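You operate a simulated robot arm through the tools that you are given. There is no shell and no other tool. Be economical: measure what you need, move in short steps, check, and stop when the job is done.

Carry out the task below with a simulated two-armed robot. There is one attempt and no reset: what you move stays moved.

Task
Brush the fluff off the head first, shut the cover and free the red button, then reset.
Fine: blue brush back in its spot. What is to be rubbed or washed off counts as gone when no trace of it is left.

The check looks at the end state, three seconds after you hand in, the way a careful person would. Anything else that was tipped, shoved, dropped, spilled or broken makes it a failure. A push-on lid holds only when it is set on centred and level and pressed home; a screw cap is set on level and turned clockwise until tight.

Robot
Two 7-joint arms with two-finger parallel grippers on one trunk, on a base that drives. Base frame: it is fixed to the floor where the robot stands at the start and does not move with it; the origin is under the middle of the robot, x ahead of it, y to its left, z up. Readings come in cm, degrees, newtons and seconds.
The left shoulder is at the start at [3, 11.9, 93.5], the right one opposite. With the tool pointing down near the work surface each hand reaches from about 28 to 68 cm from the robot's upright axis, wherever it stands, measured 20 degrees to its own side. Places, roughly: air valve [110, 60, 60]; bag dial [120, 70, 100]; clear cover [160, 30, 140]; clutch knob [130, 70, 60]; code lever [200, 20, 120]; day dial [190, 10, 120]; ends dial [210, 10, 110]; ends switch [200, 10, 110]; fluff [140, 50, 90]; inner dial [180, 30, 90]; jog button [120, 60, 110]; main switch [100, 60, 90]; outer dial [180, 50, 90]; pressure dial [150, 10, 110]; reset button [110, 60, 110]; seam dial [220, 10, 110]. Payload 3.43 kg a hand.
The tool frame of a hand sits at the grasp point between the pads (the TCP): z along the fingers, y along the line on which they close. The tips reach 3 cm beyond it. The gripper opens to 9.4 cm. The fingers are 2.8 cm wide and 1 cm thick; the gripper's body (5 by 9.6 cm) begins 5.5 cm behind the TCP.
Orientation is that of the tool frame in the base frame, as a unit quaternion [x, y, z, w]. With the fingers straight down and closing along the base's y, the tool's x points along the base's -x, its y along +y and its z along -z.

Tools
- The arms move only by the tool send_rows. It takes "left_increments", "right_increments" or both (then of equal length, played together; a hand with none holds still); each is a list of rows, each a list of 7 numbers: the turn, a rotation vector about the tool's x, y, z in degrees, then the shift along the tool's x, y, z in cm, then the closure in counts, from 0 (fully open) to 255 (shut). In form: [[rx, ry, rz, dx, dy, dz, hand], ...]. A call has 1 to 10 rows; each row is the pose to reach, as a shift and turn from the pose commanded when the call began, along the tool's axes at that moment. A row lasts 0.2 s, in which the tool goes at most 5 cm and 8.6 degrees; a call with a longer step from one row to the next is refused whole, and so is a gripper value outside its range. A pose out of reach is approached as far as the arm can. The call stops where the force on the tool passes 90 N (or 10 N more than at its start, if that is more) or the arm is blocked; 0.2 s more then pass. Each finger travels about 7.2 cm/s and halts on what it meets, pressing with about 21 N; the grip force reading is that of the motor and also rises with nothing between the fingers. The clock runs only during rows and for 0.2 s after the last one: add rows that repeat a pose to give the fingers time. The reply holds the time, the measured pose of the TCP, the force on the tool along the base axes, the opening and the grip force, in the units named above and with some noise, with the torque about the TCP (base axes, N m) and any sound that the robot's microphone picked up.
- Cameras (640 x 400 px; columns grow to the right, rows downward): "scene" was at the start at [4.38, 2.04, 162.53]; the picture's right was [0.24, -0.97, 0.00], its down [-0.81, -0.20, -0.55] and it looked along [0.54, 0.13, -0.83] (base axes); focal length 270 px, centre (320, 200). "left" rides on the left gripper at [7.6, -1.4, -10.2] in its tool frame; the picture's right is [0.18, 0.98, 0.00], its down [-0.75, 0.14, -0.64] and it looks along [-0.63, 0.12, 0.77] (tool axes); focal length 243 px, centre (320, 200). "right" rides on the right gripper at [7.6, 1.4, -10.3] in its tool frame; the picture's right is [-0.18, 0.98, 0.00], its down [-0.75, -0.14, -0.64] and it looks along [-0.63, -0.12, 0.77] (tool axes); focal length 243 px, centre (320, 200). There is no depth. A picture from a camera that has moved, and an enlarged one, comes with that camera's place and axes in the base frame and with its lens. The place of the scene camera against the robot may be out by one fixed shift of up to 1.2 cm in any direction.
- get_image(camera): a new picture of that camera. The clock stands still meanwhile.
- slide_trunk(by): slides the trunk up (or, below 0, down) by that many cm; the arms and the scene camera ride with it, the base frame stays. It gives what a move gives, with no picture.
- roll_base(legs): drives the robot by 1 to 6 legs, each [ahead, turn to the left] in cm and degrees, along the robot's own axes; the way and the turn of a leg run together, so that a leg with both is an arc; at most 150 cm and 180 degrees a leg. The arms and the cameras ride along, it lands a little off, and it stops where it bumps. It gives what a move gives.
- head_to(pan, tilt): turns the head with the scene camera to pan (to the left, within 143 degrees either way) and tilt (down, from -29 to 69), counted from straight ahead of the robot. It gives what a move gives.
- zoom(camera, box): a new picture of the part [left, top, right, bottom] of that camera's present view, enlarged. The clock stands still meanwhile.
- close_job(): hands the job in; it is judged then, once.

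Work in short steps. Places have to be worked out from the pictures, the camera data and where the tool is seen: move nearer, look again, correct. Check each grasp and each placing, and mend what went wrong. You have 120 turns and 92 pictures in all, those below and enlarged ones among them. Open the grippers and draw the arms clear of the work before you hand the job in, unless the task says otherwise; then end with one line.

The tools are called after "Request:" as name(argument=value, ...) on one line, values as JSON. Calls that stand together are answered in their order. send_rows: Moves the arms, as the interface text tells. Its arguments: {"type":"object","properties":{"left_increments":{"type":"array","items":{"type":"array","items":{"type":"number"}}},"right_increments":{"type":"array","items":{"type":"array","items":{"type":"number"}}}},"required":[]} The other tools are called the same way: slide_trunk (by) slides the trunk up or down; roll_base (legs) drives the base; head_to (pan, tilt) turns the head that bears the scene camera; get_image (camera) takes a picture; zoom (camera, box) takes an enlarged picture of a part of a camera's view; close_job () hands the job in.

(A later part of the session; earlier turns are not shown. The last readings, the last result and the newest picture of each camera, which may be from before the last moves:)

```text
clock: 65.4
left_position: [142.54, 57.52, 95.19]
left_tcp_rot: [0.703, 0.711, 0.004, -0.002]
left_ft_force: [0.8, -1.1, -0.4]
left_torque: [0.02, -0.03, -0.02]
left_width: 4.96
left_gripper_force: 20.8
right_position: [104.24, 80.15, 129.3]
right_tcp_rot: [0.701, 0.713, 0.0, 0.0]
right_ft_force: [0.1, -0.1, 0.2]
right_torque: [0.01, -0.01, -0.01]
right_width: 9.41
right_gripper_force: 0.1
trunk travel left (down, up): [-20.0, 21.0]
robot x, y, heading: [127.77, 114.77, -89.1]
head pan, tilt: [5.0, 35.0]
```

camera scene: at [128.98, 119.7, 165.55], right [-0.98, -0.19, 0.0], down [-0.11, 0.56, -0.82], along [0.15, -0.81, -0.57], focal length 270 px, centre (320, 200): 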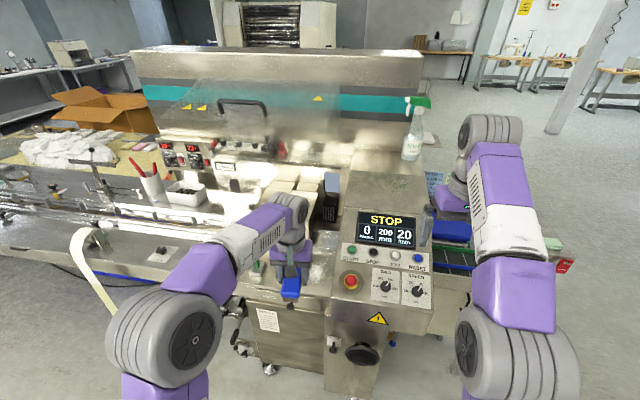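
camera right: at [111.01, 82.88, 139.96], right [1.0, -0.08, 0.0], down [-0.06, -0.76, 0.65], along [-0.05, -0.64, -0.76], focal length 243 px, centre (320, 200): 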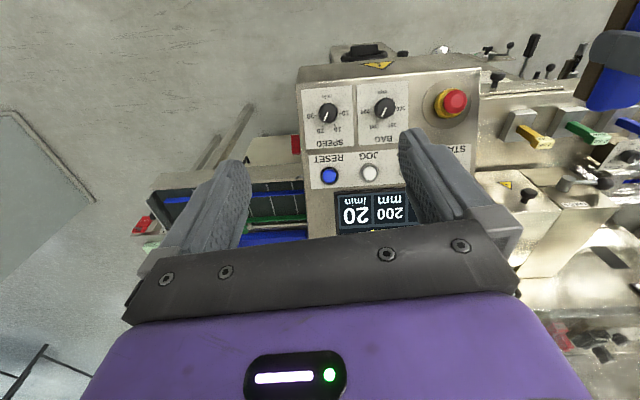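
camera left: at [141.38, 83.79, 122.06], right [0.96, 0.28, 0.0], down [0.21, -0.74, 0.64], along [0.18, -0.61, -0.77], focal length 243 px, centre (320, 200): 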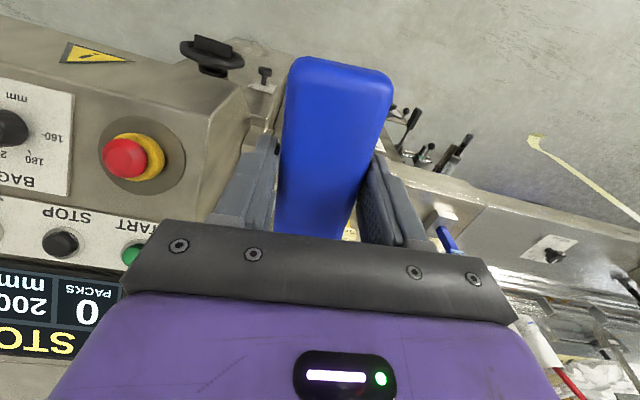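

Request:
send_rows(left_increments=[[0, 0, 0, 0, 0, 0.4, 255], [0, 0, 0, 0, 0, 0.8, 255], [0, 0, 0, 0, 0, 1.2, 255], [0, 0, 0, 0, 0, 1.6, 255]])

Request:
zoom(camera="scene", box=[260, 240, 360, 320])

```text
clock: 66.4
left_position: [142.47, 57.57, 93.44]
left_tcp_rot: [0.702, 0.712, 0.003, -0.001]
left_ft_force: [-0.3, 0.0, 0.4]
left_torque: [-0.03, -0.04, 0.0]
left_width: 5.0
left_gripper_force: 21.1
right_position: [104.34, 80.12, 129.14]
right_tcp_rot: [0.7, 0.714, 0.001, 0.0]
right_ft_force: [-0.4, -0.6, 0.6]
right_torque: [-0.02, -0.02, -0.02]
right_width: 9.39
right_gripper_force: 0.1
trunk travel left (down, up): [-20.0, 21.0]
robot x, y, heading: [127.55, 114.84, -89.1]
head pan, tilt: [5.0, 35.0]
```

```text
5.00 times, centred on (310, 280) of scene
camera zoom: at [129.24, 109.36, 165.54], right [-0.99, -0.1, 0.0], down [-0.06, 0.57, -0.82], along [0.08, -0.81, -0.57], focal length 1347 px, centre (370, -200)
```

zoom: 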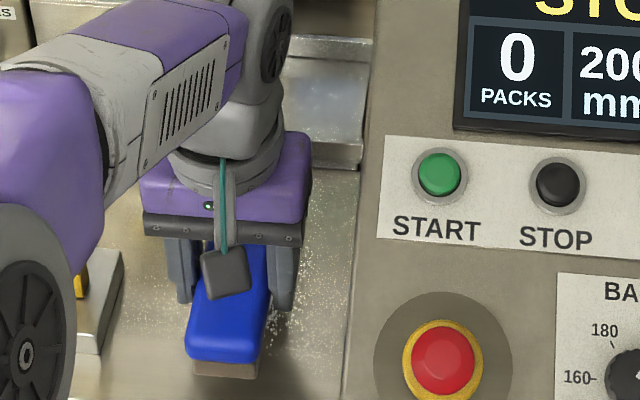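

Still free; continuing down in small steps.

Request:
send_rows(left_increments=[[0, 0, 0, 0, 0, 0.4, 255], [0, 0, 0, 0, 0, 0.8, 255], [0, 0, 0, 0, 0, 1.2, 255], [0, 0, 0, 0, 0, 1.6, 255], [0, 0, 0, 0, 0, 2.0, 255]])

```text
clock: 67.6
left_position: [142.56, 57.61, 91.42]
left_tcp_rot: [0.702, 0.712, 0.004, -0.001]
left_ft_force: [-0.1, -0.3, -1.1]
left_torque: [0.01, -0.01, 0.0]
left_width: 5.01
left_gripper_force: 21.6
right_position: [104.38, 80.19, 129.28]
right_tcp_rot: [0.701, 0.713, 0.0, 0.001]
right_ft_force: [-0.9, 0.6, 0.0]
right_torque: [0.01, -0.03, 0.01]
right_width: 9.38
right_gripper_force: 0.2
trunk travel left (down, up): [-20.0, 21.0]
robot x, y, heading: [128.18, 114.91, -89.1]
head pan, tilt: [5.0, 35.0]
```

Request:
send_rows(left_increments=[[0, 0, 0, 0, 0, 0.4, 255], [0, 0, 0, 0, 0, 0.8, 255], [0, 0, 0, 0, 0, 1.2, 255], [0, 0, 0, 0, 0, 1.6, 255]])

Request:
zoom(camera="scene", box=[260, 240, 360, 320])

```text
clock: 68.6
left_position: [142.63, 57.57, 90.18]
left_tcp_rot: [0.702, 0.712, 0.001, 0.001]
left_ft_force: [1.0, 1.0, 20.6]
left_torque: [0.06, 0.0, 0.02]
left_width: 5.0
left_gripper_force: 20.9
right_position: [104.34, 80.38, 129.38]
right_tcp_rot: [0.701, 0.713, -0.001, 0.002]
right_ft_force: [-0.1, 0.2, 0.4]
right_torque: [0.0, -0.01, 0.03]
right_width: 9.41
right_gripper_force: 0.0
trunk travel left (down, up): [-20.0, 21.0]
robot x, y, heading: [127.87, 114.82, -89.1]
head pan, tilt: [5.0, 35.0]
```

```text
5.00 times, centred on (310, 280) of scene
camera zoom: at [129.19, 109.63, 165.58], right [-0.99, -0.1, 0.0], down [-0.06, 0.57, -0.82], along [0.08, -0.82, -0.57], focal length 1347 px, centre (370, -200)
```

zoom: 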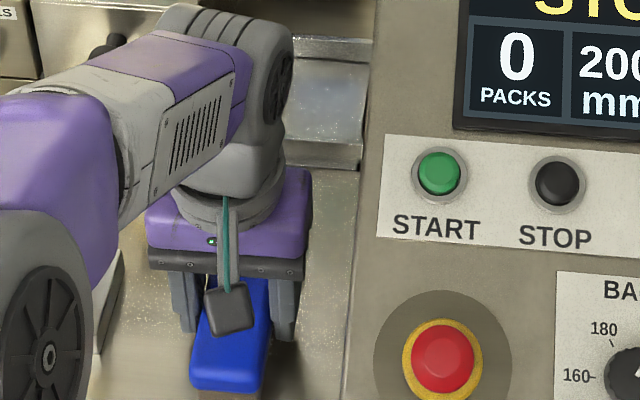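

Contact with 20 N: the deck is at z≈85.2, which puts the fluff at about x 138.5–146.5, y 47.5–57.7. I'll slide the brush 5 cm deeper and stroke sideways.

Request:
send_rows(left_increments=[[0, 0, 0, -2.5, 0, 0, 255], [0, 0, 0, -5, 0, 0, 255], [0, 0, 0, -5, -1.5, 0, 255], [0, 0, 0, -5, -3, 0, 255], [0, 0, 0, -5, -1, 0, 255], [0, 0, 0, -5, 1, 0, 255], [0, 0, 0, -5, 3, 0, 255], [0, 0, 0, -5, 4, 0, 255]])

Request:
zoom(camera="scene", box=[240, 220, 360, 320])

```text
clock: 70.4
left_position: [146.63, 52.84, 90.08]
left_tcp_rot: [0.702, 0.712, 0.004, -0.002]
left_ft_force: [-2.5, 1.2, 8.7]
left_torque: [-0.48, 0.09, -0.17]
left_width: 4.99
left_gripper_force: 21.1
right_position: [104.22, 80.27, 129.23]
right_tcp_rot: [0.701, 0.713, 0.0, 0.001]
right_ft_force: [0.1, -0.7, 0.4]
right_torque: [-0.01, 0.04, 0.03]
right_width: 9.4
right_gripper_force: 0.0
trunk travel left (down, up): [-20.0, 21.0]
robot x, y, heading: [127.8, 114.68, -88.8]
head pan, tilt: [5.0, 35.0]
```

```text
4.00 times, centred on (300, 270) of scene
camera zoom: at [129.18, 109.49, 165.54], right [-0.99, -0.1, 0.0], down [-0.06, 0.57, -0.82], along [0.08, -0.82, -0.57], focal length 1078 px, centre (400, -80)
```

zoom: 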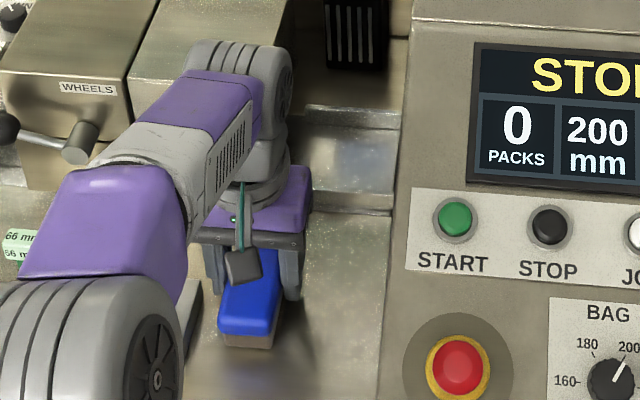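

Most of it seems gone. I'll make another set of strokes with slightly more pressure and y variation.

Request:
send_rows(left_increments=[[0, 0, 0, 1.2, -2, 0.3, 255], [0, 0, 0, 1.2, -4, 0.3, 255], [0, 0, 0, 1.2, -7.0, 0.3, 255], [0, 0, 0, -1.5, -7.0, 0.3, 255], [0, 0, 0, -1.5, -4, 0.3, 255], [0, 0, 0, -1.5, 0, 0.3, 255], [0, 0, 0, 2.5, 0, 0.3, 255], [0, 0, 0, 2.5, -4, 0.3, 255], [0, 0, 0, 2.5, -7.0, 0.3, 255], [0, 0, 0, 0, -7.0, 0.3, 255]])

```text
clock: 72.6
left_position: [139.63, 52.73, 89.54]
left_tcp_rot: [0.702, 0.712, 0.003, -0.001]
left_ft_force: [0.0, -1.5, 3.1]
left_torque: [-0.33, -0.06, -0.06]
left_width: 4.99
left_gripper_force: 21.2
right_position: [104.31, 80.2, 129.27]
right_tcp_rot: [0.701, 0.713, 0.0, 0.0]
right_ft_force: [-0.1, -0.7, -0.1]
right_torque: [-0.03, 0.0, -0.02]
right_width: 9.42
right_gripper_force: 0.0
trunk travel left (down, up): [-20.0, 21.0]
robot x, y, heading: [127.71, 115.04, -88.9]
head pan, tilt: [5.0, 35.0]
```

Force dropped, so the brush may have shifted in the grip. I'll lift and draw back to inspect the deck and the brush.

Request:
send_rows(left_increments=[[0, 0, 0, 0, 0, -4, 255], [0, 0, 0, 0, 1, -8, 255], [0, 0, 0, 0, 1, -12, 255], [0, 0, 0, 0, 1, -16, 255], [0, 0, 0, 4, 3, -20, 255], [0, 0, 0, 8, 6, -20, 255], [0, 0, 0, 12, 9, -20, 255], [0, 0, 0, 16, 12, -20, 255]])

Request:
zoom(camera="scene", box=[240, 200, 360, 290])

Request:
get_image(camera="left")

```text
refused: row 5 steps farther than a row can; nothing moved
```

```text
4.44 times, centred on (300, 245) of scene
camera zoom: at [129.22, 109.39, 165.54], right [-0.99, -0.1, 0.0], down [-0.06, 0.57, -0.82], along [0.08, -0.81, -0.57], focal length 1198 px, centre (409, 0)
```

zoom: 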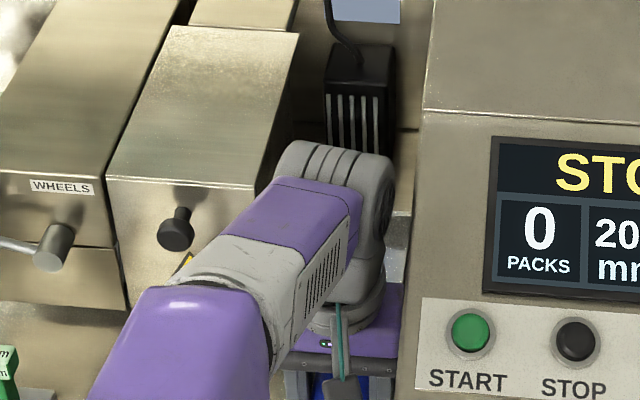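

```text
53 pictures are left
camera left: at [138.08, 60.14, 99.7], right [0.98, 0.2, 0.0], down [0.15, -0.76, 0.64], along [0.13, -0.63, -0.77], focal length 243 px, centre (320, 200)
```

left: 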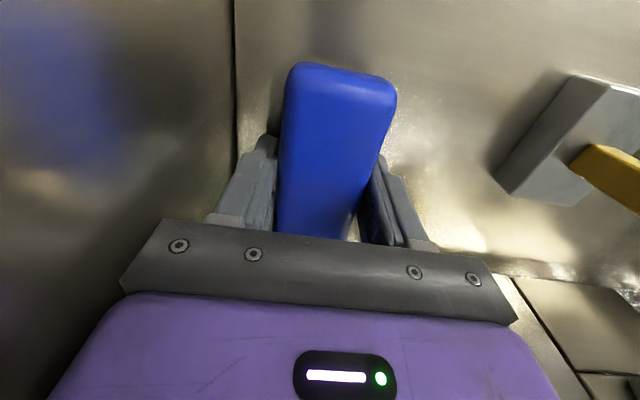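

The brush pitched slightly in the grip but holds. Redoing the lift with legal steps.

Request:
send_rows(left_increments=[[0, 0, 0, 0, 0, -4, 255], [0, 0, 0, 0, 1, -8, 255], [0, 0, 0, 0, 1, -12, 255], [0, 0, 0, 0, 1, -16, 255], [0, 0, 0, 2, 2, -20, 255], [0, 0, 0, 5, 5, -20, 255], [0, 0, 0, 8, 8, -20, 255], [0, 0, 0, 11, 11, -20, 255], [0, 0, 0, 14, 14, -20, 255]])

Request:
zoom(camera="scene", box=[250, 210, 350, 290])

Request:
get_image(camera="left")

```text
clock: 74.6
left_position: [153.43, 66.49, 109.29]
left_tcp_rot: [0.702, 0.712, 0.003, -0.001]
left_ft_force: [-0.3, 0.0, -1.2]
left_torque: [0.0, -0.01, 0.03]
left_width: 5.01
left_gripper_force: 20.6
left hand out of reach, approached as far as the arm can: row 4
right_position: [104.39, 80.21, 129.24]
right_tcp_rot: [0.701, 0.713, -0.001, 0.001]
right_ft_force: [0.2, 0.6, 0.2]
right_torque: [-0.02, 0.03, 0.02]
right_width: 9.39
right_gripper_force: 0.1
trunk travel left (down, up): [-20.0, 21.0]
robot x, y, heading: [127.94, 114.64, -89.1]
head pan, tilt: [5.0, 35.0]
```

```text
5.00 times, centred on (300, 250) of scene
camera zoom: at [129.34, 109.49, 165.54], right [-0.99, -0.1, 0.0], down [-0.06, 0.57, -0.82], along [0.08, -0.82, -0.57], focal length 1347 px, centre (420, -50)
```

zoom: 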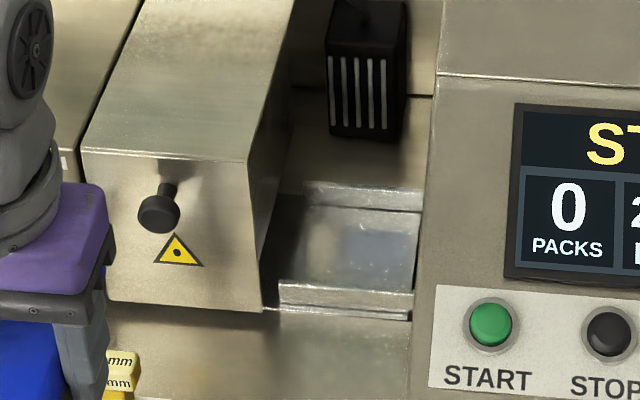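

```text
51 pictures are left
camera left: at [151.9, 74.02, 119.54], right [0.98, 0.2, 0.0], down [0.15, -0.76, 0.64], along [0.13, -0.63, -0.77], focal length 243 px, centre (320, 200)
```

left: 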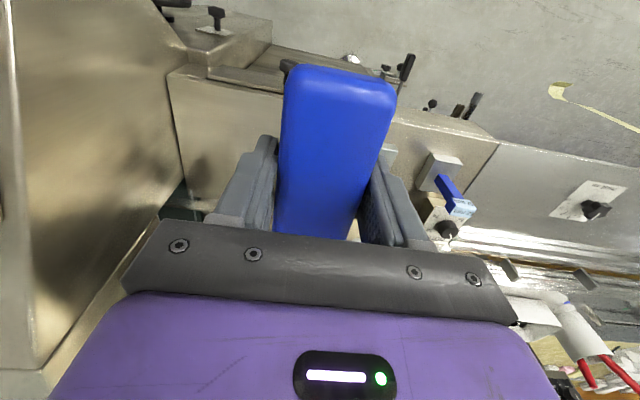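

Zooming on the deck in the scene and left views to look for remaining specks.

Request:
zoom(camera="scene", box=[270, 255, 350, 325])

Request:
zoom(camera="left", box=[150, 50, 290, 220])

```text
5.71 times, centred on (310, 290) of scene
camera zoom: at [129.34, 109.49, 165.54], right [-0.99, -0.1, 0.0], down [-0.06, 0.57, -0.82], along [0.08, -0.82, -0.57], focal length 1540 px, centre (377, -314)
```

zoom: 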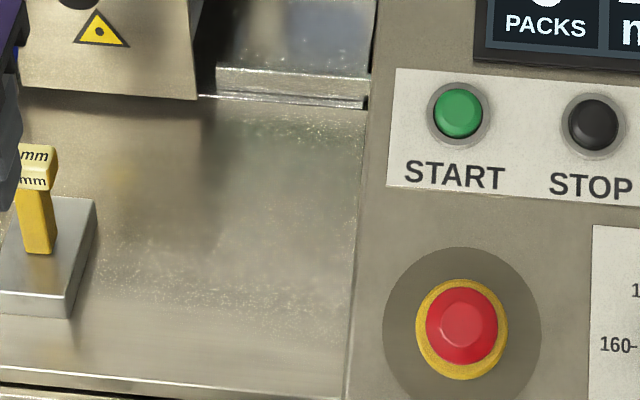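

```text
2.35 times, centred on (220, 135) of left
camera zoom: at [151.9, 74.02, 119.54], right [0.98, 0.2, 0.0], down [0.15, -0.76, 0.64], along [0.13, -0.63, -0.77], focal length 571 px, centre (555, 353)
```

zoom: 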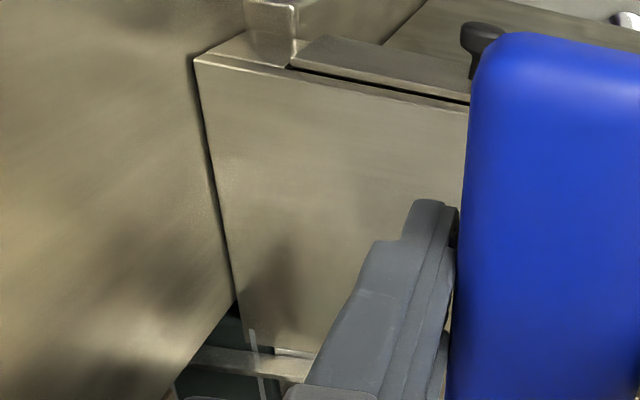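

The left view looks clean but partly hidden. I'll shift the left hand aside to see the whole deck patch from its camera.

Request:
send_rows(left_increments=[[0, 0, 0, 1, 3, 0, 255], [0, 0, 0, 2, 6, 0, 255], [0, 0, 0, 2, 8, 0, 255]])

Request:
zoom(camera="left", box=[90, 50, 290, 220])

```text
clock: 75.4
left_position: [161.53, 68.55, 109.69]
left_tcp_rot: [0.703, 0.712, 0.003, 0.0]
left_ft_force: [1.2, -0.7, -1.4]
left_torque: [0.02, 0.0, 0.04]
left_width: 5.0
left_gripper_force: 21.3
right_position: [104.37, 80.17, 129.32]
right_tcp_rot: [0.701, 0.713, 0.0, 0.001]
right_ft_force: [-1.0, 0.1, -0.4]
right_torque: [0.01, 0.01, -0.01]
right_width: 9.42
right_gripper_force: 0.1
trunk travel left (down, up): [-20.0, 21.0]
robot x, y, heading: [127.92, 114.9, -89.2]
head pan, tilt: [5.0, 35.0]
```

```text
2.35 times, centred on (190, 135) of left
camera zoom: at [159.92, 75.97, 119.93], right [0.98, 0.2, 0.0], down [0.15, -0.76, 0.64], along [0.13, -0.62, -0.77], focal length 571 px, centre (626, 353)
```

zoom: 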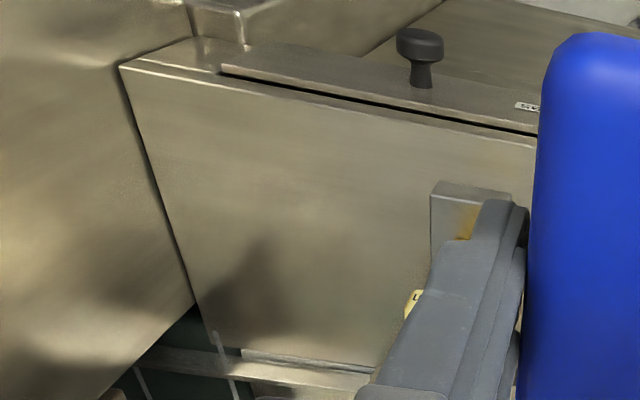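

The deck is clean; the scene sparkle is just glare. Next the cover: I'll look at it from here.

Request:
head_to(pan=25, tilt=20)

Request:
get_image(camera="scene")

```text
clock: 76.2
left_position: [161.41, 68.52, 109.66]
left_tcp_rot: [0.703, 0.712, 0.003, -0.001]
left_ft_force: [-0.5, -0.3, -0.5]
left_torque: [0.0, 0.0, 0.0]
left_width: 5.01
left_gripper_force: 20.9
right_position: [104.35, 80.18, 129.28]
right_tcp_rot: [0.701, 0.713, 0.0, 0.0]
right_ft_force: [-0.4, -0.2, -0.6]
right_torque: [-0.02, -0.03, 0.03]
right_width: 9.38
right_gripper_force: 0.1
trunk travel left (down, up): [-20.0, 21.0]
robot x, y, heading: [127.87, 114.71, -89.3]
head pan, tilt: [25.0, 20.0]
```

```text
47 pictures are left
camera scene: at [132.4, 109.74, 167.92], right [-0.9, -0.44, 0.0], down [-0.15, 0.31, -0.94], along [0.41, -0.85, -0.34], focal length 270 px, centre (320, 200)
```

scene: 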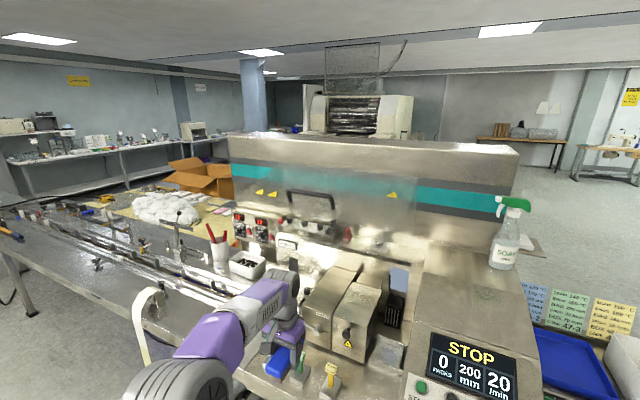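

The range to the handle is badly conditioned from here. I'll retreat, move along to x≈183, and look at the cover from there.

Request:
roll_base(legs=[[-14, 0], [0, 89], [52, 0], [0, -89]])

Request:
head_to(pan=0, tilt=22)

Request:
get_image(camera="scene")

```text
clock: 87.5
left_position: [211.5, 79.71, 109.68]
left_tcp_rot: [0.709, 0.706, 0.004, -0.002]
left_ft_force: [0.0, -0.2, -1.7]
left_torque: [-0.01, 0.0, -0.01]
left_width: 5.0
left_gripper_force: 21.1
right_position: [154.66, 92.43, 129.28]
right_tcp_rot: [0.708, 0.706, 0.001, 0.0]
right_ft_force: [-0.3, 0.9, -0.1]
right_torque: [0.02, -0.03, 0.02]
right_width: 9.41
right_gripper_force: 0.2
trunk travel left (down, up): [-20.0, 21.0]
robot x, y, heading: [178.6, 126.23, -90.3]
head pan, tilt: [25.0, 20.0]
```

```text
clock: 88.4
left_position: [211.48, 79.7, 109.78]
left_tcp_rot: [0.709, 0.705, 0.004, -0.001]
left_ft_force: [0.0, 0.4, -1.1]
left_torque: [0.03, -0.03, -0.04]
left_width: 4.97
left_gripper_force: 20.9
right_position: [154.64, 92.42, 129.34]
right_tcp_rot: [0.708, 0.707, 0.0, 0.0]
right_ft_force: [-0.4, -0.1, -0.4]
right_torque: [0.04, 0.0, 0.01]
right_width: 9.42
right_gripper_force: 0.1
trunk travel left (down, up): [-20.0, 21.0]
robot x, y, heading: [179.04, 126.56, -90.3]
head pan, tilt: [0.0, 22.0]
```

```text
46 pictures are left
camera scene: at [179.3, 120.7, 167.6], right [-1.0, 0.0, 0.0], down [0.0, 0.37, -0.93], along [0.0, -0.93, -0.37], focal length 270 px, centre (320, 200)
```

scene: 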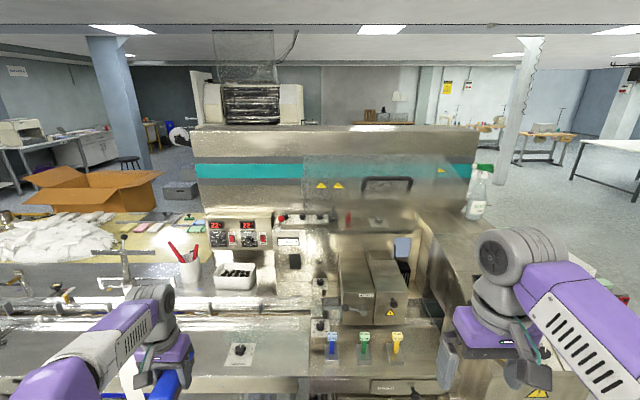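

Request:
zoom(camera="scene", box=[260, 130, 500, 280])

```text
2.67 times, centred on (380, 205) of scene
camera zoom: at [179.3, 120.7, 167.6], right [-1.0, 0.0, 0.0], down [0.0, 0.37, -0.93], along [0.0, -0.93, -0.37], focal length 719 px, centre (160, 187)
```

zoom: 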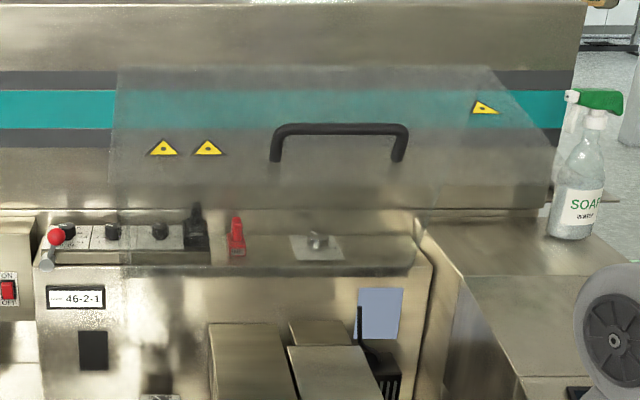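

Handle triangulates to about [162, 53, 147]. I'll raise the trunk, useful for reach and for vertical parallax on the cover.

Request:
slide_trunk(by=20)

Request:
zoom(camera="scene", box=[260, 150, 500, 300])

```text
clock: 90.6
left_position: [211.51, 79.74, 129.59]
left_tcp_rot: [0.709, 0.705, 0.004, -0.001]
left_ft_force: [1.0, -0.1, -0.1]
left_torque: [0.0, 0.0, 0.0]
left_width: 4.99
left_gripper_force: 21.1
right_position: [154.66, 92.51, 149.2]
right_tcp_rot: [0.708, 0.707, 0.0, 0.0]
right_ft_force: [-0.3, 0.2, -0.5]
right_torque: [0.02, 0.04, 0.0]
right_width: 9.4
right_gripper_force: 0.1
trunk travel left (down, up): [-40.0, 1.0]
robot x, y, heading: [178.92, 126.79, -90.2]
head pan, tilt: [0.0, 22.0]
```

```text
2.67 times, centred on (380, 225) of scene
camera zoom: at [179.29, 120.7, 187.58], right [-1.0, 0.0, 0.0], down [0.0, 0.37, -0.93], along [0.0, -0.93, -0.37], focal length 719 px, centre (160, 133)
```

zoom: 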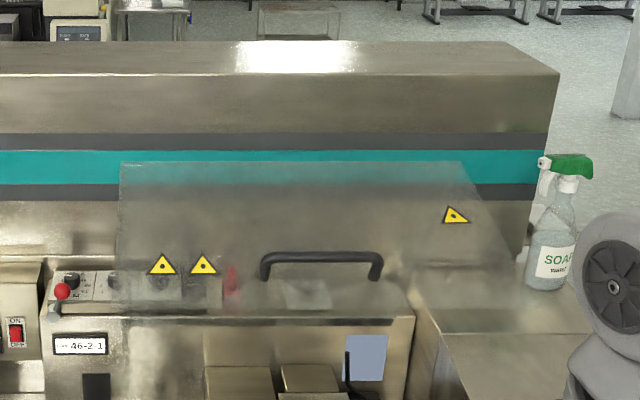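

Handle bar ≈[162.5, 56, 148], feet at [.., 53.6, 143.8]; the cover looks like a bent hood hinged at the rear, spanning x 140–185. I'll yaw the right hand by 90° so it closes across the bar, raising it a bit.

Request:
send_rows(right_increments=[[0, 0, -8.5, 0, 0, -1, 60], [0, 0, -17, 0, 0, -2, 60], [0, 0, -25.5, 0, 0, -3, 60], [0, 0, -34, 0, 0, -4, 60], [0, 0, -42.5, 0, 0, -5, 60], [0, 0, -51, 0, 0, -6, 60], [0, 0, -59.5, 0, 0, -6, 60], [0, 0, -68, 0, 0, -6, 60], [0, 0, -76.5, 0, 0, -6, 60], [0, 0, -85, 0, 0, -6, 60]])

Request:
roll_base(legs=[[15, 0]])

```text
clock: 92.8
left_position: [211.26, 79.71, 129.76]
left_tcp_rot: [0.709, 0.705, 0.004, 0.0]
left_ft_force: [-1.1, 0.1, 0.1]
left_torque: [-0.01, -0.03, 0.01]
left_width: 5.03
left_gripper_force: 21.2
right_position: [154.33, 92.46, 155.23]
right_tcp_rot: [0.043, 0.999, -0.001, 0.001]
right_ft_force: [0.1, -0.2, 0.5]
right_torque: [-0.01, -0.05, 0.01]
right_width: 7.17
right_gripper_force: 0.1
trunk travel left (down, up): [-40.0, 1.0]
robot x, y, heading: [178.83, 126.44, -90.0]
head pan, tilt: [0.0, 22.0]
```

```text
clock: 94.2
left_position: [211.56, 64.79, 129.7]
left_tcp_rot: [0.708, 0.707, 0.003, -0.001]
left_ft_force: [-0.1, -0.3, -1.5]
left_torque: [-0.01, -0.03, 0.04]
left_width: 4.98
left_gripper_force: 21.3
right_position: [154.71, 77.32, 155.31]
right_tcp_rot: [0.043, 0.999, -0.001, -0.001]
right_ft_force: [-0.6, -0.3, 0.3]
right_torque: [0.0, 0.01, 0.02]
right_width: 7.21
right_gripper_force: 0.1
trunk travel left (down, up): [-40.0, 1.0]
robot x, y, heading: [179.1, 111.59, -90.0]
head pan, tilt: [0.0, 22.0]
```

The hand is across now. I'll drive 6 cm more, then view the handle with scene and right cameras.

Request:
roll_base(legs=[[6, 0]])

Request:
get_image(camera="scene")

Request:
get_image(camera="right")

```text
clock: 95.2
left_position: [211.73, 58.98, 129.76]
left_tcp_rot: [0.707, 0.707, 0.003, -0.001]
left_ft_force: [-0.9, 0.0, -0.7]
left_torque: [0.02, -0.01, -0.01]
left_width: 4.99
left_gripper_force: 21.0
right_position: [154.73, 71.5, 155.39]
right_tcp_rot: [0.042, 0.999, -0.001, 0.001]
right_ft_force: [0.0, -0.3, 1.2]
right_torque: [0.01, 0.0, 0.01]
right_width: 7.17
right_gripper_force: 0.1
trunk travel left (down, up): [-40.0, 1.0]
robot x, y, heading: [178.73, 105.74, -89.8]
head pan, tilt: [0.0, 22.0]
```

```text
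43 pictures are left
camera scene: at [179.29, 99.87, 187.62], right [-1.0, 0.0, 0.0], down [0.0, 0.37, -0.93], along [0.0, -0.93, -0.37], focal length 270 px, centre (320, 200)
```

scene: 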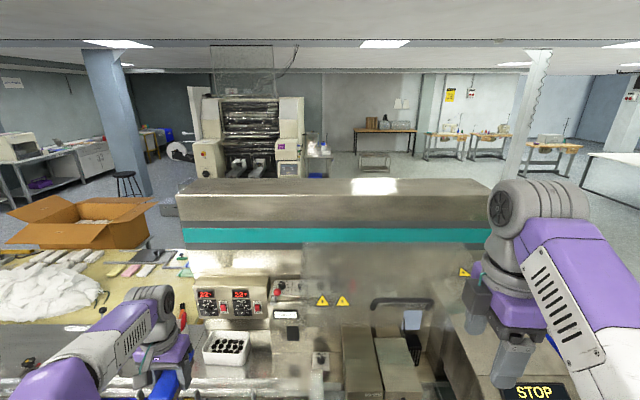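

```text
42 pictures are left
camera right: at [147.27, 73.52, 165.7], right [0.27, 0.96, 0.0], down [0.74, -0.2, 0.64], along [0.62, -0.17, -0.77], focal length 243 px, centre (320, 200)
```

right: 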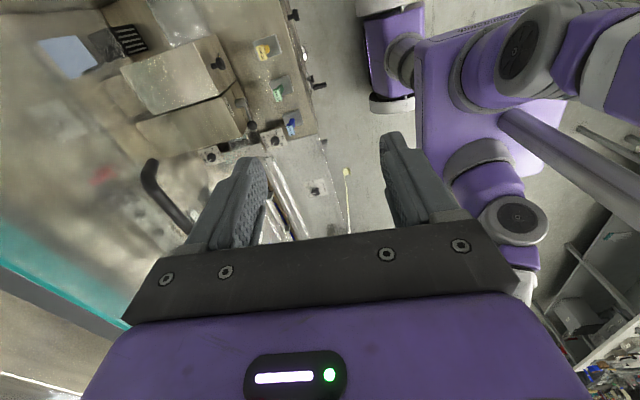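

Both views agree on the bar at about y 56, z 148, x 155–169. I'll move over the bar, open fingers straddling it.

Request:
send_rows(right_increments=[[0, 0, 0, -2, -3.5, 0, 60], [0, 0, 0, -4, -7, 0, 60], [0, 0, 0, -6, -11, 0, 60], [0, 0, 0, -7.6, -14.9, 0, 60], [0, 0, 0, -7.6, -14.9, 2, 60], [0, 0, 0, -7.6, -14.9, 3, 60]])

Request:
get_image(camera="right")

Request:
zoom(camera="scene", box=[330, 220, 510, 340])

```text
clock: 96.6
left_position: [211.63, 59.08, 129.77]
left_tcp_rot: [0.707, 0.708, 0.003, 0.0]
left_ft_force: [-0.4, 0.5, -0.6]
left_torque: [0.01, -0.01, 0.05]
left_width: 5.0
left_gripper_force: 21.1
right_position: [160.08, 59.9, 151.21]
right_tcp_rot: [0.042, 0.999, -0.004, 0.001]
right_ft_force: [1.1, 1.6, 0.7]
right_torque: [-0.01, -0.06, 0.05]
right_width: 7.06
right_gripper_force: 0.1
right hand out of reach, approached as far as the arm can: row 1, 2, 3, 4, 5, 6
trunk travel left (down, up): [-40.0, 1.0]
robot x, y, heading: [178.4, 105.74, -90.0]
head pan, tilt: [0.0, 22.0]
```

```text
41 pictures are left
camera right: at [152.61, 61.95, 161.54], right [0.26, 0.96, -0.01], down [0.74, -0.2, 0.65], along [0.62, -0.18, -0.76], focal length 243 px, centre (320, 200)
```

right: 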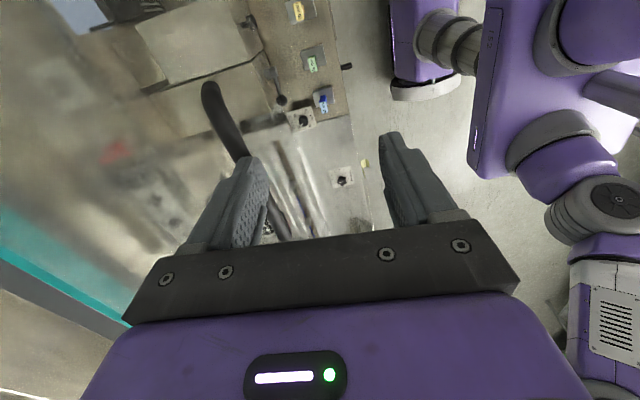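

```text
3.33 times, centred on (420, 280) of scene
camera zoom: at [179.23, 99.91, 187.61], right [-1.0, 0.0, 0.0], down [0.0, 0.37, -0.93], along [0.0, -0.93, -0.37], focal length 898 px, centre (-13, -67)
```

zoom: 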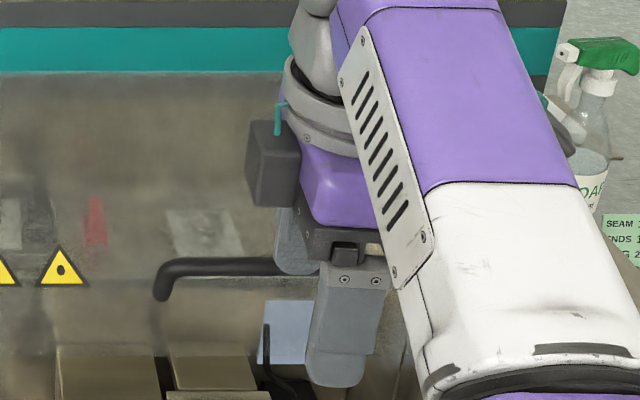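

Just out of reach. I'll lift the hand back slightly, drive 5 cm closer and re-approach.

Request:
send_rows(right_increments=[[0, 0, 0, 0, 4, -2, 60], [0, 0, 0, 0, 7, -3, 60], [0, 0, 0, 0, 8, -4, 60]])

Request:
roll_base(legs=[[5, 0]])

```text
clock: 97.4
left_position: [211.78, 58.65, 129.61]
left_tcp_rot: [0.707, 0.707, 0.004, -0.002]
left_ft_force: [0.0, 0.3, -0.6]
left_torque: [0.02, -0.01, 0.0]
left_width: 4.99
left_gripper_force: 20.9
right_position: [160.96, 66.91, 154.34]
right_tcp_rot: [0.043, 0.999, 0.0, 0.0]
right_ft_force: [-1.0, -0.1, 0.0]
right_torque: [0.03, -0.03, -0.04]
right_width: 7.18
right_gripper_force: 0.1
right hand out of reach, approached as far as the arm can: row 3
trunk travel left (down, up): [-40.0, 1.0]
robot x, y, heading: [178.78, 105.65, -89.9]
head pan, tilt: [0.0, 22.0]
```

```text
clock: 98.3
left_position: [211.82, 54.24, 129.91]
left_tcp_rot: [0.707, 0.707, 0.003, 0.0]
left_ft_force: [0.3, 0.6, -1.7]
left_torque: [0.01, 0.0, 0.01]
left_width: 4.98
left_gripper_force: 20.9
right_position: [160.91, 62.59, 154.28]
right_tcp_rot: [0.042, 0.999, -0.001, 0.002]
right_ft_force: [-0.5, 0.8, -0.4]
right_torque: [0.01, -0.01, 0.0]
right_width: 7.19
right_gripper_force: 0.0
trunk travel left (down, up): [-40.0, 1.0]
robot x, y, heading: [178.86, 100.57, -90.0]
head pan, tilt: [0.0, 22.0]
```

Request:
send_rows(right_increments=[[0, 0, 0, 0, -3.3, 0, 60], [0, 0, 0, -0.5, -6.6, 0, 60], [0, 0, 0, -0.5, -6.6, 2, 60], [0, 0, 0, -0.5, -6.6, 4, 60]])

Request:
get_image(camera="right")

```text
clock: 99.3
left_position: [211.72, 54.41, 129.73]
left_tcp_rot: [0.707, 0.707, 0.003, -0.001]
left_ft_force: [0.5, 0.3, -1.2]
left_torque: [-0.03, -0.02, -0.01]
left_width: 5.02
left_gripper_force: 20.7
right_position: [160.82, 55.94, 150.22]
right_tcp_rot: [0.042, 0.999, -0.002, 0.002]
right_ft_force: [0.3, 0.9, 0.1]
right_torque: [-0.03, 0.01, -0.02]
right_width: 7.21
right_gripper_force: 0.1
right hand out of reach, approached as far as the arm can: row 1, 2, 3
trunk travel left (down, up): [-40.0, 1.0]
robot x, y, heading: [178.65, 100.69, -89.8]
head pan, tilt: [0.0, 22.0]
```

```text
39 pictures are left
camera right: at [153.21, 57.91, 160.65], right [0.27, 0.96, 0.0], down [0.74, -0.2, 0.64], along [0.62, -0.17, -0.76], focal length 243 px, centre (320, 200)
```

right: 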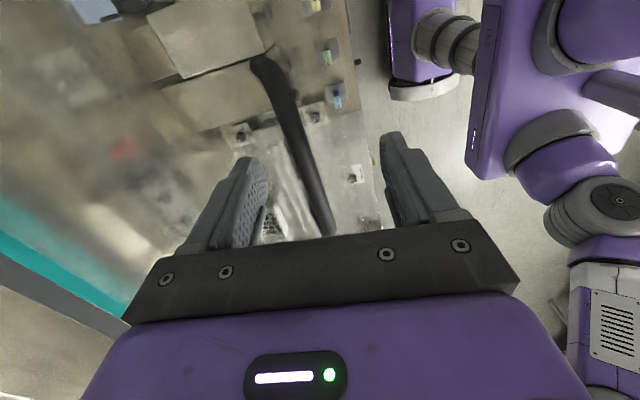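

The bar is nicely between the fingers. Down 1.6 cm and close.

Request:
send_rows(right_increments=[[0, 0, 0, 0, 0, 0.8, 60], [0, 0, 0, 0, 0, 1.6, 60], [0, 0, 0, 0, 0, 1.6, 255], [0, 0, 0, 0, 0, 1.6, 255], [0, 0, 0, 0, 0, 1.6, 255], [0, 0, 0, 0, 0, 1.6, 255]])

```text
clock: 100.7
left_position: [211.73, 53.81, 129.62]
left_tcp_rot: [0.707, 0.707, 0.004, -0.002]
left_ft_force: [0.1, -0.3, -1.1]
left_torque: [0.0, 0.01, 0.02]
left_width: 4.99
left_gripper_force: 20.7
right_position: [160.73, 55.34, 148.46]
right_tcp_rot: [0.041, 0.999, 0.0, 0.001]
right_ft_force: [-1.4, -10.3, -9.4]
right_torque: [-0.16, 0.37, 1.34]
right_width: 1.38
right_gripper_force: 44.7
trunk travel left (down, up): [-40.0, 1.0]
robot x, y, heading: [178.75, 100.93, -89.9]
head pan, tilt: [0.0, 22.0]
```

The bar is gripped (1.4 cm). I'll pull gently towards me and down, watching the force.

Request:
send_rows(right_increments=[[0, 0, 0, 0, 0.6, 0.8, 255], [0, 0, 0, 0, 1.2, 1.6, 255], [0, 0, 0, 0, 1.8, 2.4, 255]])

```text
clock: 101.5
left_position: [211.55, 53.9, 129.84]
left_tcp_rot: [0.706, 0.708, 0.005, 0.0]
left_ft_force: [-0.5, 0.9, -0.2]
left_torque: [0.03, -0.01, 0.0]
left_width: 4.99
left_gripper_force: 21.1
right_position: [160.73, 57.41, 146.24]
right_tcp_rot: [0.042, 0.999, 0.0, 0.001]
right_ft_force: [-9.1, -4.7, -2.4]
right_torque: [-0.12, 0.74, 1.25]
right_width: 1.41
right_gripper_force: 44.8
trunk travel left (down, up): [-40.0, 1.0]
robot x, y, heading: [178.89, 100.95, -90.1]
head pan, tilt: [0.0, 22.0]
```

The cover follows. Continuing along the estimated arc (hinge ≈ y 10, z 112).

Request:
send_rows(right_increments=[[0, 0, 0, 0, 1, 1.6, 255], [0, 0, 0, 0, 2, 3.2, 255], [0, 0, 0, 0, 3.0, 4.8, 255], [0, 0, 0, 0, 3.9, 6.4, 255], [0, 0, 0, 0, 4.7, 8, 255], [0, 0, 0, 0, 5.5, 9.5, 255]])

Request:
get_image(camera="scene")

```text
clock: 102.9
left_position: [211.23, 54.52, 130.18]
left_tcp_rot: [0.708, 0.706, 0.004, 0.002]
left_ft_force: [0.0, 0.7, -1.8]
left_torque: [-0.01, 0.02, 0.01]
left_width: 4.98
left_gripper_force: 20.8
right_position: [160.75, 63.9, 136.75]
right_tcp_rot: [0.042, 0.999, 0.001, 0.001]
right_ft_force: [-28.3, 24.3, 13.9]
right_torque: [0.34, 0.03, 1.37]
right_width: 1.42
right_gripper_force: 44.5
trunk travel left (down, up): [-40.0, 1.0]
robot x, y, heading: [178.75, 100.72, -90.0]
head pan, tilt: [0.0, 22.0]
```

```text
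38 pictures are left
camera scene: at [178.56, 95.7, 187.63], right [-1.0, 0.0, 0.0], down [0.0, 0.37, -0.93], along [0.0, -0.93, -0.37], focal length 270 px, centre (320, 200)
```

scene: 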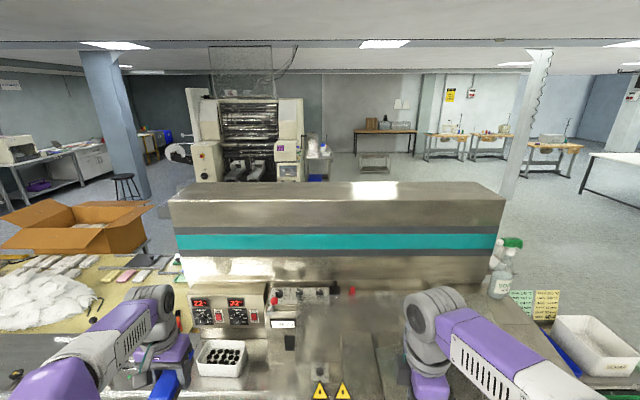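

There's side load of -28 N in x and +24 N in y; I'll relieve it with a small correction before going on.

Request:
send_rows(right_increments=[[0, 0, 0, 0.5, 0.5, 0, 255], [0, 0, 0, 0.8, 1.0, 0, 255]])

```text
clock: 103.5
left_position: [211.67, 53.9, 129.76]
left_tcp_rot: [0.706, 0.708, 0.004, -0.001]
left_ft_force: [-0.4, -0.1, -1.1]
left_torque: [0.0, 0.03, -0.01]
left_width: 4.99
left_gripper_force: 21.4
right_position: [160.76, 63.99, 136.57]
right_tcp_rot: [0.04, 0.999, -0.002, 0.002]
right_ft_force: [-7.0, -2.6, -0.2]
right_torque: [-0.05, 0.93, 1.46]
right_width: 1.38
right_gripper_force: 45.1
trunk travel left (down, up): [-40.0, 1.0]
robot x, y, heading: [178.79, 100.61, -90.0]
head pan, tilt: [0.0, 22.0]
```

Relieved. Refit gives hinge ≈ y 20, z 113.7. Continuing the arc with x kept constant.

Request:
send_rows(right_increments=[[0, 0, 0, 0.1, 0.9, 2, 255], [0, 0, 0, 0.15, 1.8, 3.9, 255], [0, 0, 0, 0.22, 2.6, 6, 255], [0, 0, 0, 0.28, 3.3, 8, 255], [0, 0, 0, 0.33, 3.9, 10.1, 255], [0, 0, 0, 0.37, 4.4, 12.2, 255]])

```text
clock: 104.9
left_position: [211.8, 54.16, 129.8]
left_tcp_rot: [0.708, 0.707, 0.003, -0.001]
left_ft_force: [-0.2, 0.2, -0.2]
left_torque: [0.02, 0.01, -0.03]
left_width: 4.98
left_gripper_force: 20.9
right_position: [160.86, 68.56, 124.43]
right_tcp_rot: [0.042, 0.999, 0.0, -0.001]
right_ft_force: [-1.7, 5.3, 2.4]
right_torque: [0.13, 0.22, 1.34]
right_width: 1.43
right_gripper_force: 44.9
trunk travel left (down, up): [-40.0, 1.0]
robot x, y, heading: [179.04, 100.94, -90.0]
head pan, tilt: [0.0, 22.0]
```

Smooth. Refit hinge ≈ y 16.5, z 111; continuing down.

Request:
send_rows(right_increments=[[0, 0, 0, 0.03, 0.6, 2.3, 255], [0, 0, 0, 0.08, 1.0, 4.6, 255], [0, 0, 0, 0.1, 1.3, 6.9, 255], [0, 0, 0, 0.12, 1.5, 9.2, 255], [0, 0, 0, 0.14, 1.7, 11.3, 255], [0, 0, 0, 0.14, 1.7, 13.2, 255], [0, 0, 0, 0.14, 1.65, 15, 255]])

Request:
head_to(pan=-15, tilt=50)

Request:
get_image(camera="scene")

```text
clock: 106.5
left_position: [211.81, 54.0, 129.78]
left_tcp_rot: [0.707, 0.707, 0.003, -0.001]
left_ft_force: [1.0, -1.2, -1.6]
left_torque: [0.0, 0.01, -0.03]
left_width: 4.98
left_gripper_force: 21.2
right_position: [160.76, 70.06, 109.71]
right_tcp_rot: [0.042, 0.999, -0.001, 0.001]
right_ft_force: [1.7, -1.2, -0.5]
right_torque: [0.1, 0.66, 1.3]
right_width: 1.42
right_gripper_force: 45.0
trunk travel left (down, up): [-40.0, 1.0]
robot x, y, heading: [178.76, 100.64, -90.0]
head pan, tilt: [0.0, 22.0]
```

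```text
clock: 107.4
left_position: [211.7, 54.03, 129.67]
left_tcp_rot: [0.707, 0.707, 0.004, -0.001]
left_ft_force: [0.8, -0.7, -1.5]
left_torque: [0.0, -0.01, -0.03]
left_width: 4.98
left_gripper_force: 20.6
right_position: [160.69, 70.04, 109.68]
right_tcp_rot: [0.042, 0.999, -0.001, 0.001]
right_ft_force: [0.9, -2.5, 0.3]
right_torque: [0.01, -0.37, 1.33]
right_width: 1.41
right_gripper_force: 45.0
trunk travel left (down, up): [-40.0, 1.0]
robot x, y, heading: [178.74, 100.98, -90.0]
head pan, tilt: [-15.0, 50.0]
```

```text
37 pictures are left
camera scene: at [177.32, 96.67, 183.37], right [-0.97, 0.26, 0.0], down [0.2, 0.74, -0.64], along [-0.17, -0.62, -0.77], focal length 270 px, centre (320, 200)
```

scene: 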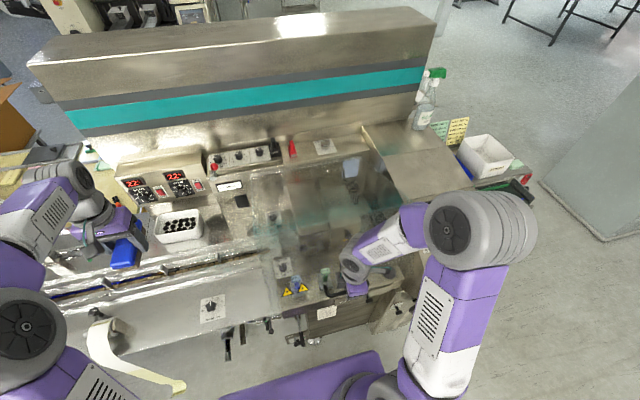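

Continuing down towards the closed position.

Request:
send_rows(right_increments=[[0, 0, 0, 0, 0, 2, 255], [0, 0, 0, -0.02, -0.2, 4, 255], [0, 0, 0, -0.03, -0.4, 6, 255], [0, 0, 0, -0.05, -0.65, 8, 255], [0, 0, 0, -0.08, -0.95, 10, 255]])

```text
clock: 108.6
left_position: [211.8, 53.74, 129.71]
left_tcp_rot: [0.707, 0.707, 0.004, -0.002]
left_ft_force: [0.2, -0.4, -1.2]
left_torque: [0.0, 0.0, 0.01]
left_width: 4.98
left_gripper_force: 21.1
right_position: [160.65, 68.6, 99.68]
right_tcp_rot: [0.041, 0.999, -0.003, 0.001]
right_ft_force: [2.8, -21.0, 3.5]
right_torque: [-0.17, 0.45, 1.33]
right_width: 1.43
right_gripper_force: 45.0
trunk travel left (down, up): [-40.0, 1.0]
robot x, y, heading: [178.79, 100.63, -90.0]
head pan, tilt: [-15.0, 50.0]
```

Small inward load; correct y and continue to lower.

Request:
send_rows(right_increments=[[0, 0, 0, -0.04, -0.5, 0.5, 255], [0, 0, 0, -0.1, -1.1, 2, 255], [0, 0, 0, -0.13, -1.6, 3.5, 255], [0, 0, 0, -0.17, -2.1, 5, 255]])

Request:
zoom(camera="scene", box=[230, 130, 450, 340])

```text
clock: 109.6
left_position: [211.85, 54.06, 129.65]
left_tcp_rot: [0.707, 0.707, 0.004, -0.001]
left_ft_force: [-0.1, -0.3, -1.2]
left_torque: [0.0, 0.0, 0.0]
left_width: 4.97
left_gripper_force: 21.2
right_position: [160.75, 66.96, 94.49]
right_tcp_rot: [0.041, 0.999, 0.0, 0.001]
right_ft_force: [6.3, -5.9, 0.1]
right_torque: [-0.45, 0.7, 1.57]
right_width: 1.43
right_gripper_force: 45.5
trunk travel left (down, up): [-40.0, 1.0]
robot x, y, heading: [178.85, 101.19, -90.0]
head pan, tilt: [-15.0, 50.0]
```

```text
1.90 times, centred on (340, 235) of scene
camera zoom: at [177.44, 96.67, 183.36], right [-0.97, 0.26, 0.0], down [0.2, 0.74, -0.64], along [-0.17, -0.62, -0.77], focal length 513 px, centre (282, 133)
```

zoom: 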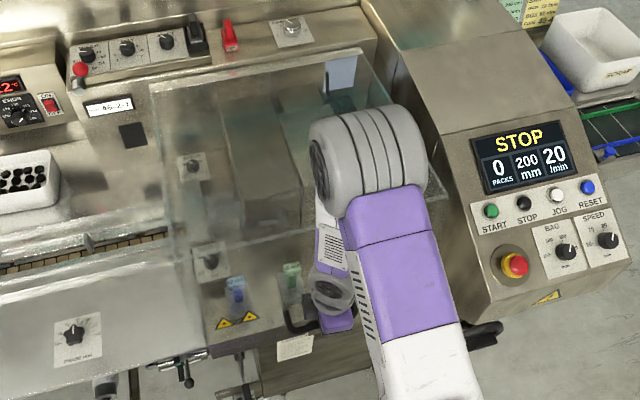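

Nearly shut. Pressing on further in small steps until it stops.

Request:
send_rows(right_increments=[[0, 0, 0, -0.03, -0.3, 0.8, 255], [0, 0, 0, -0.06, -0.6, 1.6, 255], [0, 0, 0, -0.1, -1.0, 2.4, 255], [0, 0, 0, -0.12, -1.4, 3.2, 255]])

```text
clock: 110.8
left_position: [211.6, 55.04, 130.08]
left_tcp_rot: [0.708, 0.706, 0.001, 0.002]
left_ft_force: [0.3, -0.4, -1.8]
left_torque: [0.04, 0.02, 0.02]
left_width: 5.01
left_gripper_force: 20.7
right_position: [160.75, 66.14, 92.0]
right_tcp_rot: [0.032, 0.999, -0.008, 0.002]
right_ft_force: [-5.2, 37.0, 56.1]
right_torque: [-9.36, -1.02, 3.82]
right_width: 1.66
right_gripper_force: 44.5
trunk travel left (down, up): [-40.0, 1.0]
robot x, y, heading: [178.53, 100.75, -90.0]
head pan, tilt: [-15.0, 50.0]
stopped in row 4 (right hand): the force on the tool passed its limit at 97 N (the readings are from after the stop); the commanded pose is now the measured one
```

Solid stop at z 92, so it's shut or very near. I'll open slightly, lift off the bar and look.

Request:
send_rows(right_increments=[[0, 0, 0, 0, 0, 0, 160], [0, 0, 0, 0, 0, 0, 160], [0, 0, 0, 0, 0, -2, 160], [0, 0, 0, 0, 0, -5, 160], [0, 0, 0, 0, 1, -9, 160], [0, 0, 0, 0, 2, -13, 160], [0, 0, 0, 1, 5, -16, 160], [0, 0, 0, 3, 8, -18, 160], [0, 0, 0, 5, 10, -20, 160]])

Request:
get_image(camera="scene")

```text
clock: 112.8
left_position: [213.02, 53.36, 129.31]
left_tcp_rot: [0.706, 0.708, 0.002, -0.006]
left_ft_force: [1.1, 0.2, -0.8]
left_torque: [0.05, 0.05, 0.04]
left_width: 4.99
left_gripper_force: 20.9
right_position: [157.66, 72.38, 112.24]
right_tcp_rot: [0.03, 0.999, -0.018, 0.004]
right_ft_force: [60.2, -45.3, 1.0]
right_torque: [-0.77, -0.25, 2.51]
right_width: 6.03
right_gripper_force: 20.9
right hand out of reach, approached as far as the arm can: row 9
trunk travel left (down, up): [-40.0, 1.0]
robot x, y, heading: [178.63, 100.97, -89.8]
head pan, tilt: [-15.0, 50.0]
```

```text
35 pictures are left
camera scene: at [179.25, 95.65, 183.35], right [-0.97, 0.25, 0.01], down [0.19, 0.74, -0.64], along [-0.17, -0.62, -0.77], focal length 270 px, centre (320, 200)
```

scene: 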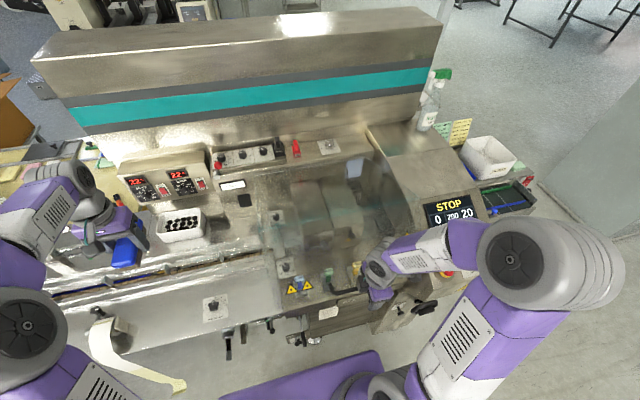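

The forces suggest the right hand is still caught on something. I'll look at both the hand camera and a zoom.

Request:
get_image(camera="right")

Request:
zoom(camera="scene", box=[260, 200, 460, 340])

```text
34 pictures are left
camera right: at [150.21, 74.55, 122.57], right [0.24, 0.97, -0.03], down [0.74, -0.16, 0.65], along [0.63, -0.18, -0.76], focal length 243 px, centre (320, 200)
```

right: 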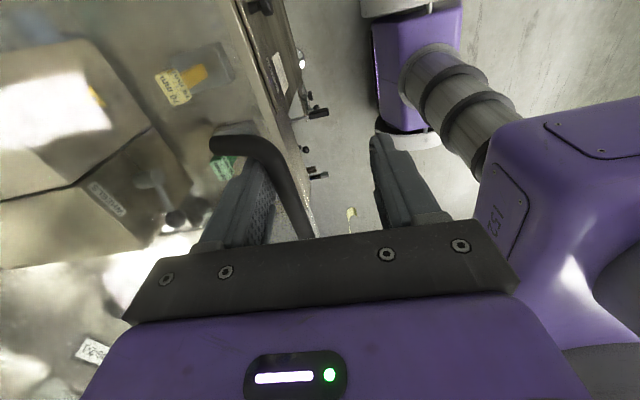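

```text
2.86 times, centred on (360, 270) of scene
camera zoom: at [179.25, 95.65, 183.35], right [-0.97, 0.25, 0.01], down [0.19, 0.74, -0.64], along [-0.17, -0.62, -0.77], focal length 770 px, centre (206, 0)
```

zoom: 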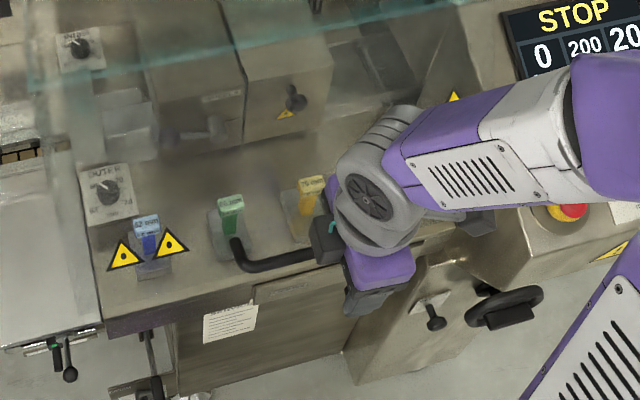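

The back finger is still hooked behind the bar and lifted the cover again. I'll move the hand back to relieve the pull, keeping the bar between the fingers.

Request:
send_rows(right_increments=[[0, 0, 0, -2, -2, 0.5, 160], [0, 0, 0, -3.5, -4, 1, 160], [0, 0, 0, -4.5, -6, 1, 160]])

```text
clock: 113.6
left_position: [211.49, 54.85, 130.02]
left_tcp_rot: [0.706, 0.708, 0.002, 0.002]
left_ft_force: [0.2, 0.6, -1.2]
left_torque: [0.01, -0.03, -0.02]
left_width: 4.98
left_gripper_force: 20.8
right_position: [159.79, 69.26, 110.73]
right_tcp_rot: [0.042, 0.999, 0.007, -0.001]
right_ft_force: [-9.6, 34.8, -2.6]
right_torque: [1.04, 0.44, 0.24]
right_width: 2.96
right_gripper_force: 0.1
trunk travel left (down, up): [-40.0, 1.0]
robot x, y, heading: [178.72, 100.92, -90.1]
head pan, tilt: [-15.0, 50.0]
```

Now slightly over-corrected; ease +1.2 cm and re-grip the bar.

Request:
send_rows(right_increments=[[0, 0, 0, 0, 0.8, 0, 160], [0, 0, 0, 0, 1.2, 0, 160], [0, 0, 0, 0, 1.2, 0, 255], [0, 0, 0, 0, 1.2, 0, 255], [0, 0, 0, 0, 1.2, 0, 255]])

```text
clock: 114.8
left_position: [211.72, 54.54, 130.02]
left_tcp_rot: [0.708, 0.706, 0.003, 0.001]
left_ft_force: [0.2, 0.1, -0.4]
left_torque: [0.01, 0.02, 0.02]
left_width: 4.97
left_gripper_force: 21.1
right_position: [160.03, 69.95, 110.85]
right_tcp_rot: [0.037, 0.999, 0.001, -0.001]
right_ft_force: [-2.4, 32.6, -1.1]
right_torque: [0.57, -0.35, 1.41]
right_width: 1.37
right_gripper_force: 45.1
trunk travel left (down, up): [-40.0, 1.0]
robot x, y, heading: [178.6, 100.91, -89.4]
head pan, tilt: [-15.0, 50.0]
```

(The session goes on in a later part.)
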